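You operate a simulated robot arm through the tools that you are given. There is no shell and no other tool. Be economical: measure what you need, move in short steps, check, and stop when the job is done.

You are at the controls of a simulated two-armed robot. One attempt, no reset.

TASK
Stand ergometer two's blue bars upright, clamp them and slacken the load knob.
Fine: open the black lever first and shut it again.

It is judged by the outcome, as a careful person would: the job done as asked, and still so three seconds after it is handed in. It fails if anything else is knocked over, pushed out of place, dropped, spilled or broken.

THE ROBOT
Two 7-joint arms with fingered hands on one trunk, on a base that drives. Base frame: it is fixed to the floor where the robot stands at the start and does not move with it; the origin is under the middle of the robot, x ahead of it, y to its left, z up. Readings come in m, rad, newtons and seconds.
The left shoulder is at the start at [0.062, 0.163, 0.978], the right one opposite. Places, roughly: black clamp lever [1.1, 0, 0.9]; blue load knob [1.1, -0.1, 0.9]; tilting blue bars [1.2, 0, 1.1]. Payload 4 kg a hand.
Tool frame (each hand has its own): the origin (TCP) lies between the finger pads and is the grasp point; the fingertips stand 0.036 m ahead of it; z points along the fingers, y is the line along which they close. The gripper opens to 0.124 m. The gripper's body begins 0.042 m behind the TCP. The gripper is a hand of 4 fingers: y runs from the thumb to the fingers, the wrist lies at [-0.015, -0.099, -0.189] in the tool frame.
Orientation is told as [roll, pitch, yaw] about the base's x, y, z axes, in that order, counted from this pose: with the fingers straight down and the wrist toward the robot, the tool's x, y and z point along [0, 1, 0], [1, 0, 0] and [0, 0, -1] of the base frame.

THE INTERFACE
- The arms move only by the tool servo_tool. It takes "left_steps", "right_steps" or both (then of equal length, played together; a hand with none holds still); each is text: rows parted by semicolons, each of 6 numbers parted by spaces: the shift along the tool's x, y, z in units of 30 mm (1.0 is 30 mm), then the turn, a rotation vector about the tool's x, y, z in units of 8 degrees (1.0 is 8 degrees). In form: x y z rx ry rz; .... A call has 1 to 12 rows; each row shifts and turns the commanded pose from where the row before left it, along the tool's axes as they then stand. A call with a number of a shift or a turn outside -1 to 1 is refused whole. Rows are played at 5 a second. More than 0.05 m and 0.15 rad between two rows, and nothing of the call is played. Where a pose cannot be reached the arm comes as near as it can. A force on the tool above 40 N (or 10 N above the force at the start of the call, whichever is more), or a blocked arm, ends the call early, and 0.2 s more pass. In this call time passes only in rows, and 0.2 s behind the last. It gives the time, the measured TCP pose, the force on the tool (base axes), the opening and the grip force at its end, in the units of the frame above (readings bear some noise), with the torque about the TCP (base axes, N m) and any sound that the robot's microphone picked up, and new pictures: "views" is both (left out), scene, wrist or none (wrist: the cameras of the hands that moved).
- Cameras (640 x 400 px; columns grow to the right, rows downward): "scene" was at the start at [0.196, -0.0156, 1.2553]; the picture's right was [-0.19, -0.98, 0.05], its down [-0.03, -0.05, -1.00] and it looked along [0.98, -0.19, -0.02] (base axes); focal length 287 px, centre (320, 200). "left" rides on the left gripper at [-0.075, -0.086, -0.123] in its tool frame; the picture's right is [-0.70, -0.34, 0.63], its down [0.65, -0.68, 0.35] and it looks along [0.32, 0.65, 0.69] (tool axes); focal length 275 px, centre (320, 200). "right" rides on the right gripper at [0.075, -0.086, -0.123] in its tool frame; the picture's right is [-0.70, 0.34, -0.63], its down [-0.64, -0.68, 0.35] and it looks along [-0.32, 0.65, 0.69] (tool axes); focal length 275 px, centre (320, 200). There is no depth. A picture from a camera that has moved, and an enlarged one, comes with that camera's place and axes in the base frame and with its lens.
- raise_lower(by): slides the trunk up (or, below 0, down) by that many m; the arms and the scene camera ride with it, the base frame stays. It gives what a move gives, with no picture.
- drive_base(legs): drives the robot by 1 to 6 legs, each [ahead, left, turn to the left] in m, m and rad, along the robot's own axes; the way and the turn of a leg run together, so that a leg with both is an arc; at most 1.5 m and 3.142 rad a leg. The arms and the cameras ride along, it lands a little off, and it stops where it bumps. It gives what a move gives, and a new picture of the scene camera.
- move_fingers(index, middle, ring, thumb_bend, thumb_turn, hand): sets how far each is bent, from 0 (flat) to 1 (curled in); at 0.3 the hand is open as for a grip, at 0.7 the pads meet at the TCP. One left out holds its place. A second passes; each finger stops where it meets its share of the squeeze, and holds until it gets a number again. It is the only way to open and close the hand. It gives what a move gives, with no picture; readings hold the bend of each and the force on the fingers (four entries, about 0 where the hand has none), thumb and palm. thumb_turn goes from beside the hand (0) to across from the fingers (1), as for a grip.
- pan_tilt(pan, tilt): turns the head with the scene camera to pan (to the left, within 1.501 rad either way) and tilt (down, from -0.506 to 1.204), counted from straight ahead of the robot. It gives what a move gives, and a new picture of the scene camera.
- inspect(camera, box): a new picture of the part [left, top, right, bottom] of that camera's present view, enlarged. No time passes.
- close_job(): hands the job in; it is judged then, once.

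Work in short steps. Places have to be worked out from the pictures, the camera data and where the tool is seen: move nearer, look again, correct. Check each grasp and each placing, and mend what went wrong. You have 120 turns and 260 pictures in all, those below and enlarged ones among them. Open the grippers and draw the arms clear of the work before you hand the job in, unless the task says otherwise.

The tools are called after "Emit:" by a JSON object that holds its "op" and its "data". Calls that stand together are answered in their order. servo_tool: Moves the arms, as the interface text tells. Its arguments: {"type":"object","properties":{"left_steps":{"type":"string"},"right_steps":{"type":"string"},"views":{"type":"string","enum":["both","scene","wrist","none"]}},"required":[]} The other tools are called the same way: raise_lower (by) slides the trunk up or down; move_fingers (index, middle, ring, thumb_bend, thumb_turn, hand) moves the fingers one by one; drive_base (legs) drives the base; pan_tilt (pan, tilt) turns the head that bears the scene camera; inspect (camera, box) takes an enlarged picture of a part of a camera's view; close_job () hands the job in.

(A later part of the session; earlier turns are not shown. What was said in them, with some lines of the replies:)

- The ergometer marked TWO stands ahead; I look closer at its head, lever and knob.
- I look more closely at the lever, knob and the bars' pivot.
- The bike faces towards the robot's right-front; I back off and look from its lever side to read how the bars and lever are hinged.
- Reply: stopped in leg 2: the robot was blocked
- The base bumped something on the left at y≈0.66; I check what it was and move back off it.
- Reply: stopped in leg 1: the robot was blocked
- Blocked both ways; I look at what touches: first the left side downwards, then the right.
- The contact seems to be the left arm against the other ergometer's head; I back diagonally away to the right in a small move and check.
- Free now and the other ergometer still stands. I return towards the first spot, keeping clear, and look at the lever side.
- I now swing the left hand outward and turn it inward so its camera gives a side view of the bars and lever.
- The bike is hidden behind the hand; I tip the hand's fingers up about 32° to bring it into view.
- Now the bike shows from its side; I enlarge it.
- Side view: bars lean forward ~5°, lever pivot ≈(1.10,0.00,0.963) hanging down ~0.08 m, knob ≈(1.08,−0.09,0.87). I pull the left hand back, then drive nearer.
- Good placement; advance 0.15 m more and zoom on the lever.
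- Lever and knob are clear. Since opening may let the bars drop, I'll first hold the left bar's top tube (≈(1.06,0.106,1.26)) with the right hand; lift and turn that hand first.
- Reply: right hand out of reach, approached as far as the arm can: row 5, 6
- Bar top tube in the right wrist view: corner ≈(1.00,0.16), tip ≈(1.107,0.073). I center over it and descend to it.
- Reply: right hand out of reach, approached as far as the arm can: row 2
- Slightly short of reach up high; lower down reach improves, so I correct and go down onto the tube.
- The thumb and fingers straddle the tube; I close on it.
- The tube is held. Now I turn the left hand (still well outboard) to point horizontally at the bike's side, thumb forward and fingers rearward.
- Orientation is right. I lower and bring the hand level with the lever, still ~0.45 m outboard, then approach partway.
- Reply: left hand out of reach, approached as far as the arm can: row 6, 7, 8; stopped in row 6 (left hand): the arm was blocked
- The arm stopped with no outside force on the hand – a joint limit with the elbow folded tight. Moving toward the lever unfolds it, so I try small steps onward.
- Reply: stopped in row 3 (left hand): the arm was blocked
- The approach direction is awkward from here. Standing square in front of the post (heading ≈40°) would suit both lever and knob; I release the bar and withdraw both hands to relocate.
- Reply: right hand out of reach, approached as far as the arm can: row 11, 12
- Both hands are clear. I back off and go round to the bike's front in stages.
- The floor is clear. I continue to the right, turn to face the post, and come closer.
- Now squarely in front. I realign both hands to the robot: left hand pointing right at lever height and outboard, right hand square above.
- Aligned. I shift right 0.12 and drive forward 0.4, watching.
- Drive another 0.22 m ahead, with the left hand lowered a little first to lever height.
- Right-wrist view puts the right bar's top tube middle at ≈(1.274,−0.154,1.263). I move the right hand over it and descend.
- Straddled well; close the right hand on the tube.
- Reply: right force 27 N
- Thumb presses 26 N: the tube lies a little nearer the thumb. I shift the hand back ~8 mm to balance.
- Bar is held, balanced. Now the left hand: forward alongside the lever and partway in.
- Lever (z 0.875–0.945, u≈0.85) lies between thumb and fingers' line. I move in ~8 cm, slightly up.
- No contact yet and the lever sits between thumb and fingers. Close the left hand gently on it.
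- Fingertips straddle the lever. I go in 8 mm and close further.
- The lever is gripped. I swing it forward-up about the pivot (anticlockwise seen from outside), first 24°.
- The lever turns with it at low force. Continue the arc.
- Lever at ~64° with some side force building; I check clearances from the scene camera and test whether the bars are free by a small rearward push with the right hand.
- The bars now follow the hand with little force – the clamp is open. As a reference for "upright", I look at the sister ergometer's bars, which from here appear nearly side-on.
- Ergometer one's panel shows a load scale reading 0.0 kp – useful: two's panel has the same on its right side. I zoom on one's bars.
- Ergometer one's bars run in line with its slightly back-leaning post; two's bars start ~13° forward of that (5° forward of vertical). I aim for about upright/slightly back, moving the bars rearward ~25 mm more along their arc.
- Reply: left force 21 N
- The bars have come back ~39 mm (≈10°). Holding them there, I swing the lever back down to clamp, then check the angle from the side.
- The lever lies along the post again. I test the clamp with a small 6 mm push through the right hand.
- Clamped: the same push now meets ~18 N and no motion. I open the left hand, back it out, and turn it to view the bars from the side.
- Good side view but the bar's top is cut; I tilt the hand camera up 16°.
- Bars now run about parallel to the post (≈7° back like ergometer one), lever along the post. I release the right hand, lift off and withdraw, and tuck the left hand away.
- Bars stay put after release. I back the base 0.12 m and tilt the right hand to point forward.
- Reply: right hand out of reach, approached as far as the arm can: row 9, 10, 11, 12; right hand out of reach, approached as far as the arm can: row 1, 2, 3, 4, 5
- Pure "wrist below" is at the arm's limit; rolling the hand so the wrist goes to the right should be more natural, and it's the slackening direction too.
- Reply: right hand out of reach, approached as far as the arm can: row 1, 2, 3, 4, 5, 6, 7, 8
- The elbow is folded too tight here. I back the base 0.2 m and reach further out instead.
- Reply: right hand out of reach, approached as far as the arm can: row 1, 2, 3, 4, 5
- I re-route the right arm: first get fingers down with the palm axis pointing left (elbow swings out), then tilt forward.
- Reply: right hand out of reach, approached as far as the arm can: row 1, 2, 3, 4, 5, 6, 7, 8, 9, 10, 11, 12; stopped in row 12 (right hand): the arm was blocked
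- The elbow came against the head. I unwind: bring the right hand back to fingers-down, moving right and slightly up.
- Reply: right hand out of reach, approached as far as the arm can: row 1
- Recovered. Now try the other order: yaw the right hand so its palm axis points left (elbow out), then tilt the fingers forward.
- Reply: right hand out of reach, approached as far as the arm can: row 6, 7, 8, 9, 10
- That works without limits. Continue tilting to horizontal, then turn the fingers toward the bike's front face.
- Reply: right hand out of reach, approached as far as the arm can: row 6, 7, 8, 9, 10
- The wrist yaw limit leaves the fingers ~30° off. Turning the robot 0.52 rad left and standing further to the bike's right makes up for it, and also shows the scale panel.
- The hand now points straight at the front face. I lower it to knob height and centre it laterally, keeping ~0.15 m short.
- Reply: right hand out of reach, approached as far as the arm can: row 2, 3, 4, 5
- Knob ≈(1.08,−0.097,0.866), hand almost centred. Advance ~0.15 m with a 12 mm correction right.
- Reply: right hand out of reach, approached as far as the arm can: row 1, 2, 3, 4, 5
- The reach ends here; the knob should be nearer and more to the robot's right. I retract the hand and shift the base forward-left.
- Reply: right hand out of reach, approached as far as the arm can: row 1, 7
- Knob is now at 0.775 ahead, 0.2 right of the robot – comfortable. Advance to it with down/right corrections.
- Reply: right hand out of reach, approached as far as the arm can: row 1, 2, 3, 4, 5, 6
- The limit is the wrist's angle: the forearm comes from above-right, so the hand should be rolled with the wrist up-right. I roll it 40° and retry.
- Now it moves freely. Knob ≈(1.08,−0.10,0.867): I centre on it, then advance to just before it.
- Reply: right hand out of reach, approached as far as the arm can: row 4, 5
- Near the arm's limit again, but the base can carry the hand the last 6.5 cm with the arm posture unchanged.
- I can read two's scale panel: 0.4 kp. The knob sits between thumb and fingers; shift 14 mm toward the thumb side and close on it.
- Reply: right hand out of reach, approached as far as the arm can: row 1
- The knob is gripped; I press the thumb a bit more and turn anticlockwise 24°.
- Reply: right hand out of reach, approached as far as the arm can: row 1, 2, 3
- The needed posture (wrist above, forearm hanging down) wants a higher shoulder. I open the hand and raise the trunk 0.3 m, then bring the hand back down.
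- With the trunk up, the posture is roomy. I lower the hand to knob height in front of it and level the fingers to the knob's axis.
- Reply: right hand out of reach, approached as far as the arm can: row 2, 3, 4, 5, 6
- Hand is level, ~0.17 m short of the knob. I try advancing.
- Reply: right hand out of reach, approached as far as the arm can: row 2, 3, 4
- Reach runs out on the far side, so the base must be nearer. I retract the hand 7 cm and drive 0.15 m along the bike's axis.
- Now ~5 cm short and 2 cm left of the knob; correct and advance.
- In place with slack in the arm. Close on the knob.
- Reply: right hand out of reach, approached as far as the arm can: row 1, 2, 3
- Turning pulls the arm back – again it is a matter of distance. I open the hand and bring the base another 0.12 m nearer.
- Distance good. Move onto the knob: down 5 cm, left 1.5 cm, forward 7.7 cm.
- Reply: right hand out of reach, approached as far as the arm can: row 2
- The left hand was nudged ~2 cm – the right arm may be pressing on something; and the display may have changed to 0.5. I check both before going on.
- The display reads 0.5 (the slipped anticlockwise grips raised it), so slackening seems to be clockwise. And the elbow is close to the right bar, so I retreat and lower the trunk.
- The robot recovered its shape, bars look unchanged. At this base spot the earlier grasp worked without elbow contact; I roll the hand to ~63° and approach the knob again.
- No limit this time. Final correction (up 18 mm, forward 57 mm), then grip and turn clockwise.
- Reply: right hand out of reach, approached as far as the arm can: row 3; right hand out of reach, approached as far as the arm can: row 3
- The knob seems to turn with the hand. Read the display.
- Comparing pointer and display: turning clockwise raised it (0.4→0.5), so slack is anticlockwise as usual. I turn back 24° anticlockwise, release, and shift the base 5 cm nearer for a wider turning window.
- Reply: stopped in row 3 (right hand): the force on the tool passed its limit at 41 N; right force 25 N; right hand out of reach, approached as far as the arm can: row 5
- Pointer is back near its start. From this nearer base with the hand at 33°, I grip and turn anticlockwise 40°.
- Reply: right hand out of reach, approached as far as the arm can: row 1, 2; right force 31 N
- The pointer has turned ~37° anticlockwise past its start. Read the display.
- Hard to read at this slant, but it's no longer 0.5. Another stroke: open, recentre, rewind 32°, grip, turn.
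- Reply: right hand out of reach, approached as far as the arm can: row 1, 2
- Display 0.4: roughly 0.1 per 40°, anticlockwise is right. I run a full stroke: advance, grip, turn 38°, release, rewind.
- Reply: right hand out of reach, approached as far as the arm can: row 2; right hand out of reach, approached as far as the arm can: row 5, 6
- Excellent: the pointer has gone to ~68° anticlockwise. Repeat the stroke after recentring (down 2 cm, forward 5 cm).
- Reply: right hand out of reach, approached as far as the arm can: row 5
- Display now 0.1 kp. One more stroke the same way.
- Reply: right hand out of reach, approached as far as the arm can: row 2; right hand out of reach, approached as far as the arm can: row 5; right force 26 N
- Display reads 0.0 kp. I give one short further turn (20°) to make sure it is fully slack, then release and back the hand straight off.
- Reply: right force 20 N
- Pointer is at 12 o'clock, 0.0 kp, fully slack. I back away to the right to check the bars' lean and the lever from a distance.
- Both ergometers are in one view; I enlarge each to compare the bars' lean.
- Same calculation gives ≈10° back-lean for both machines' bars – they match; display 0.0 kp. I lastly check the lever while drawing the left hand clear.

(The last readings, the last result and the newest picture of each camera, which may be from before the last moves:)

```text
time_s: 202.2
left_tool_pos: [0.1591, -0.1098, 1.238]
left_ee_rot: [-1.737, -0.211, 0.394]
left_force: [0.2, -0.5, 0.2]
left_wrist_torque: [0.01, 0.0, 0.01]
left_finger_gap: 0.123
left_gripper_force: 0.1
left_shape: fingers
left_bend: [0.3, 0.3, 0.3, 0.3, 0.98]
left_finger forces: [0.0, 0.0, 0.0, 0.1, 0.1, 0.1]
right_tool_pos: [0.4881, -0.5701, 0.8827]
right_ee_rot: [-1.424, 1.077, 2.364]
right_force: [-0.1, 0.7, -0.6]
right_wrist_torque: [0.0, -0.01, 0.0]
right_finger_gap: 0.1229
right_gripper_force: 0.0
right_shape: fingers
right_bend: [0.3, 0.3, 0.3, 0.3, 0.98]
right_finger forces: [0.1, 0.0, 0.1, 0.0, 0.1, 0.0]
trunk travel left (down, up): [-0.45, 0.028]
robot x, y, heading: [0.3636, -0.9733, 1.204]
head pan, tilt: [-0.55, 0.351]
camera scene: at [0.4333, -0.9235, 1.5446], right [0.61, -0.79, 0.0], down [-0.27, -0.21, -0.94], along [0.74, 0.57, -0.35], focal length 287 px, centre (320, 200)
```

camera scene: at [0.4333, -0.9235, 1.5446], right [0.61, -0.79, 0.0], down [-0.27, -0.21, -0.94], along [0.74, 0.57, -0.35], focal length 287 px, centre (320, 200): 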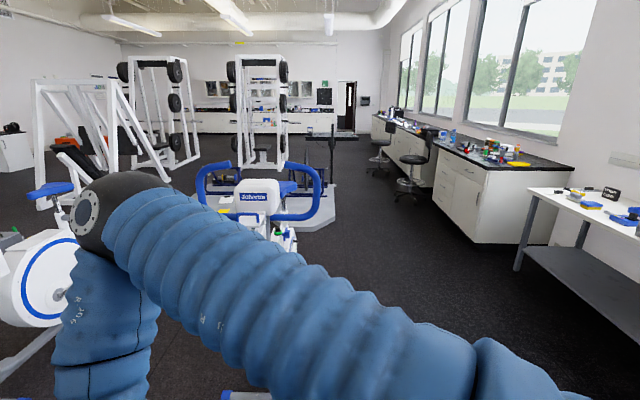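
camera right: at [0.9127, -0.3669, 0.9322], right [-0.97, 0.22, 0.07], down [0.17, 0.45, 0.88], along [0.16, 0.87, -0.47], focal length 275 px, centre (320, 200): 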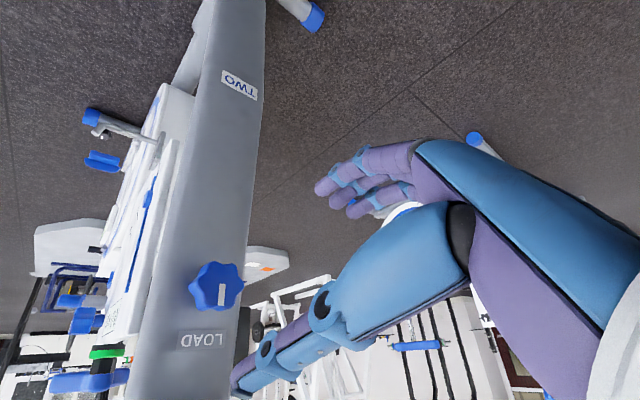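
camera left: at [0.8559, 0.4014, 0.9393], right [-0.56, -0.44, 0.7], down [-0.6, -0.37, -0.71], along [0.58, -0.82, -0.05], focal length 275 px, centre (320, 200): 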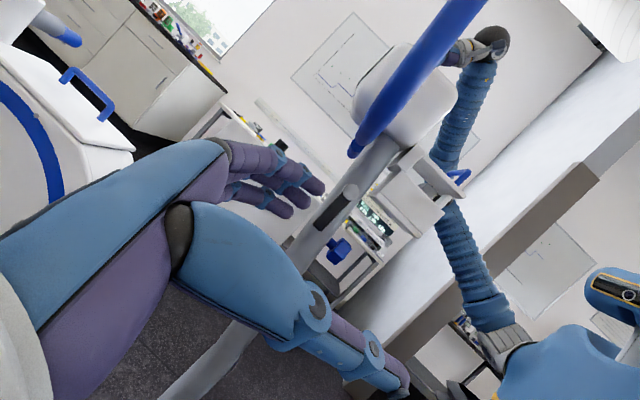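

The arm blocks the view; I turn the left hand's camera toward the lever instead.

Emit:
{"op": "servo_tool", "data": {"left_steps": "0 0 0 -1 0 0; 0 0 0 -1 0 0; 0 0 0 -1 0 0", "views": "wrist"}}

Emit:
{"op": "inspect", "data": {"camera": "left", "box": [230, 90, 390, 250]}}

```text
time_s: 203.0
left_tool_pos: [0.1591, -0.1083, 1.2381]
left_ee_rot: [-1.807, -0.128, 0.812]
left_force: [-0.3, 0.4, 0.1]
left_wrist_torque: [0.02, 0.02, -0.01]
left_finger_gap: 0.1231
left_gripper_force: 0.0
left_shape: fingers
left_bend: [0.3, 0.3, 0.3, 0.3, 0.98]
left_finger forces: [0.0, 0.0, 0.0, 0.0, 0.0, 0.0]
right_tool_pos: [0.489, -0.5697, 0.8833]
right_ee_rot: [-1.425, 1.077, 2.362]
right_force: [-0.2, -0.7, 0.1]
right_wrist_torque: [-0.01, 0.02, 0.0]
right_finger_gap: 0.123
right_gripper_force: 0.0
right_shape: fingers
right_bend: [0.3, 0.3, 0.3, 0.3, 0.98]
right_finger forces: [0.0, 0.1, 0.0, 0.1, 0.0, 0.0]
trunk travel left (down, up): [-0.45, 0.028]
robot x, y, heading: [0.3652, -0.972, 1.203]
head pan, tilt: [-0.55, 0.351]
camera left: at [-0.0024, -0.0792, 1.2708], right [0.03, -0.63, 0.78], down [-0.06, -0.78, -0.63], along [1.0, -0.03, -0.06], focal length 275 px, centre (320, 200)
```

left: 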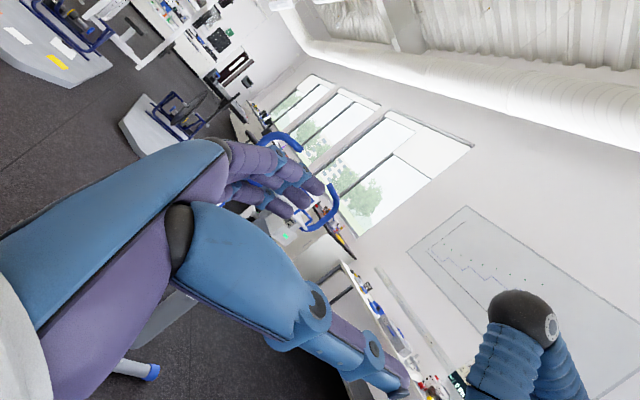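

```text
2.50 times, centred on (310, 170) of left
camera zoom: at [-0.0024, -0.0792, 1.2708], right [0.03, -0.63, 0.78], down [-0.06, -0.78, -0.63], along [1.0, -0.03, -0.06], focal length 688 px, centre (345, 275)
```

zoom: 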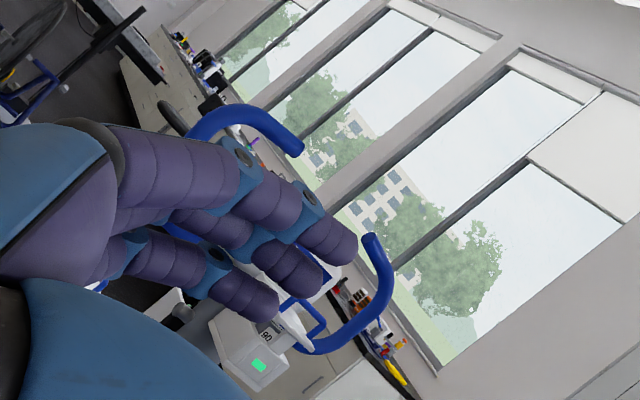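

Still hidden by the hand. I move left and turn so the bike appears between the arms.

Emit:
{"op": "drive_base", "data": {"legs": [[0, 0.6, 0], [0, 0, -1.0]]}}

Emit:
{"op": "pan_tilt", "data": {"pan": 0.4, "tilt": 0.35}}

```text
time_s: 209.0
left_tool_pos: [0.4268, -0.1225, 1.2387]
left_ee_rot: [-1.809, -0.126, -0.196]
left_force: [0.0, -0.2, 0.6]
left_wrist_torque: [0.01, -0.02, 0.01]
left_finger_gap: 0.1231
left_gripper_force: 0.0
left_shape: fingers
left_bend: [0.3, 0.3, 0.3, 0.3, 0.98]
left_finger forces: [0.0, 0.0, 0.1, 0.1, 0.0, 0.0]
right_tool_pos: [0.2123, -0.6479, 0.8823]
right_ee_rot: [-1.423, 1.078, 1.358]
right_force: [0.0, -0.7, -0.3]
right_wrist_torque: [-0.01, 0.03, -0.01]
right_finger_gap: 0.1235
right_gripper_force: 0.1
right_shape: fingers
right_bend: [0.3, 0.3, 0.3, 0.3, 0.98]
right_finger forces: [0.0, 0.1, 0.0, 0.1, 0.0, 0.0]
trunk travel left (down, up): [-0.45, 0.028]
robot x, y, heading: [-0.1918, -0.7568, 0.194]
head pan, tilt: [-0.55, 0.351]
camera scene: at [-0.117, -0.7916, 1.5446], right [-0.35, -0.94, 0.0], down [-0.33, 0.12, -0.94], along [0.88, -0.33, -0.35], focal length 287 px, centre (320, 200)
```

scene: 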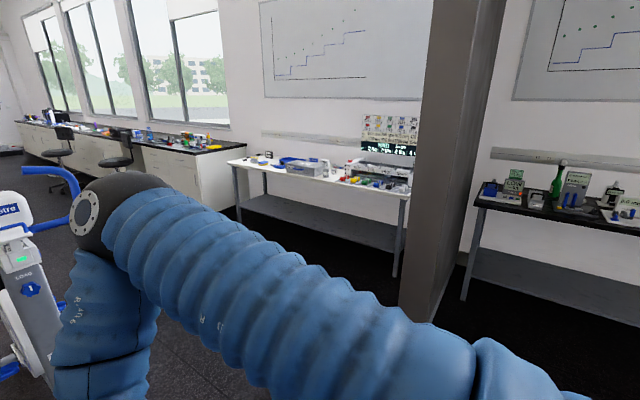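

```text
time_s: 210.2
left_tool_pos: [0.4254, -0.1233, 1.2385]
left_ee_rot: [-1.809, -0.125, -0.195]
left_force: [-0.2, -0.3, 0.3]
left_wrist_torque: [-0.02, 0.0, -0.01]
left_finger_gap: 0.1232
left_gripper_force: 0.0
left_shape: fingers
left_bend: [0.3, 0.3, 0.3, 0.3, 0.98]
left_finger forces: [0.0, 0.0, 0.0, 0.1, 0.1, 0.0]
right_tool_pos: [0.2114, -0.6486, 0.8832]
right_ee_rot: [-1.422, 1.076, 1.355]
right_force: [0.2, -0.7, -0.1]
right_wrist_torque: [-0.02, -0.03, 0.01]
right_finger_gap: 0.1229
right_gripper_force: 0.1
right_shape: fingers
right_bend: [0.3, 0.3, 0.3, 0.3, 0.98]
right_finger forces: [0.0, 0.1, 0.0, 0.0, 0.0, 0.1]
trunk travel left (down, up): [-0.45, 0.028]
robot x, y, heading: [-0.1962, -0.7556, 0.197]
head pan, tilt: [0.4, 0.351]
camera scene: at [-0.1275, -0.7069, 1.5446], right [0.56, -0.83, 0.0], down [-0.29, -0.19, -0.94], along [0.78, 0.53, -0.35], focal length 287 px, centre (320, 200)
```

scene: 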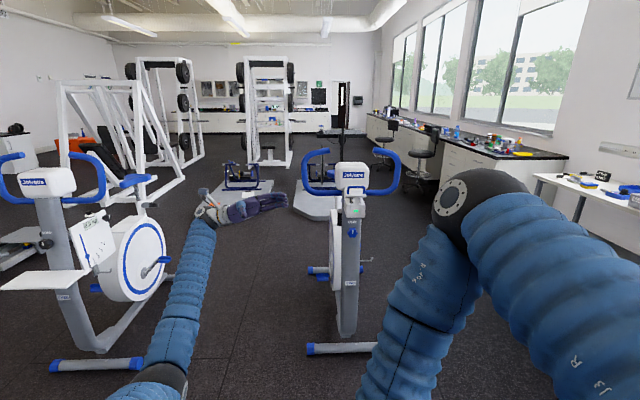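

Emit:
{"op": "inspect", "data": {"camera": "scene", "box": [290, 140, 410, 260]}}

```text
3.33 times, centred on (350, 200) of scene
camera zoom: at [-0.1275, -0.7069, 1.5446], right [0.56, -0.83, 0.0], down [-0.29, -0.19, -0.94], along [0.78, 0.53, -0.35], focal length 956 px, centre (220, 200)
```

zoom: 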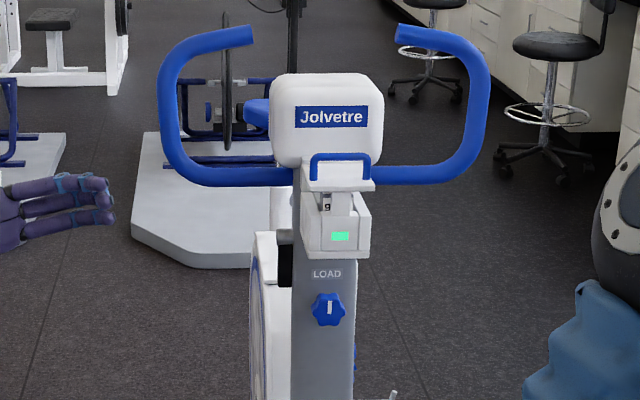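

The lever hangs closed along the post, the knob pointer is at 12 o'clock (0.0 kp), the bars stand in line with the post, and both hands are open and clear. I hand it in.

Emit:
{"op": "close_job", "data": {}}

```text
The job is handed in.
```

I handed the job in: ergometer two's blue bars are upright, the black lever was opened and is shut again, and the load knob is slack with the panel reading 0.0 kp. The judge's result has not come back.

- **Bars:** I set them in line with the post. By my measurements that is about 10 degrees back from vertical, the same lean as the bars on ergometer one. They did not move when I tested the clamp with a small push just after shutting the lever.
- **Lever:** it hung along the post in the last picture.
- **Other contact:** early on, the robot bumped against ergometer one while driving. It was still standing in every later picture, but I could not check whether it shifted a little. While I was at the knob, the right arm also seemed to come against ergometer two's right bar; I backed off, and the bars still matched ergometer one's afterwards.
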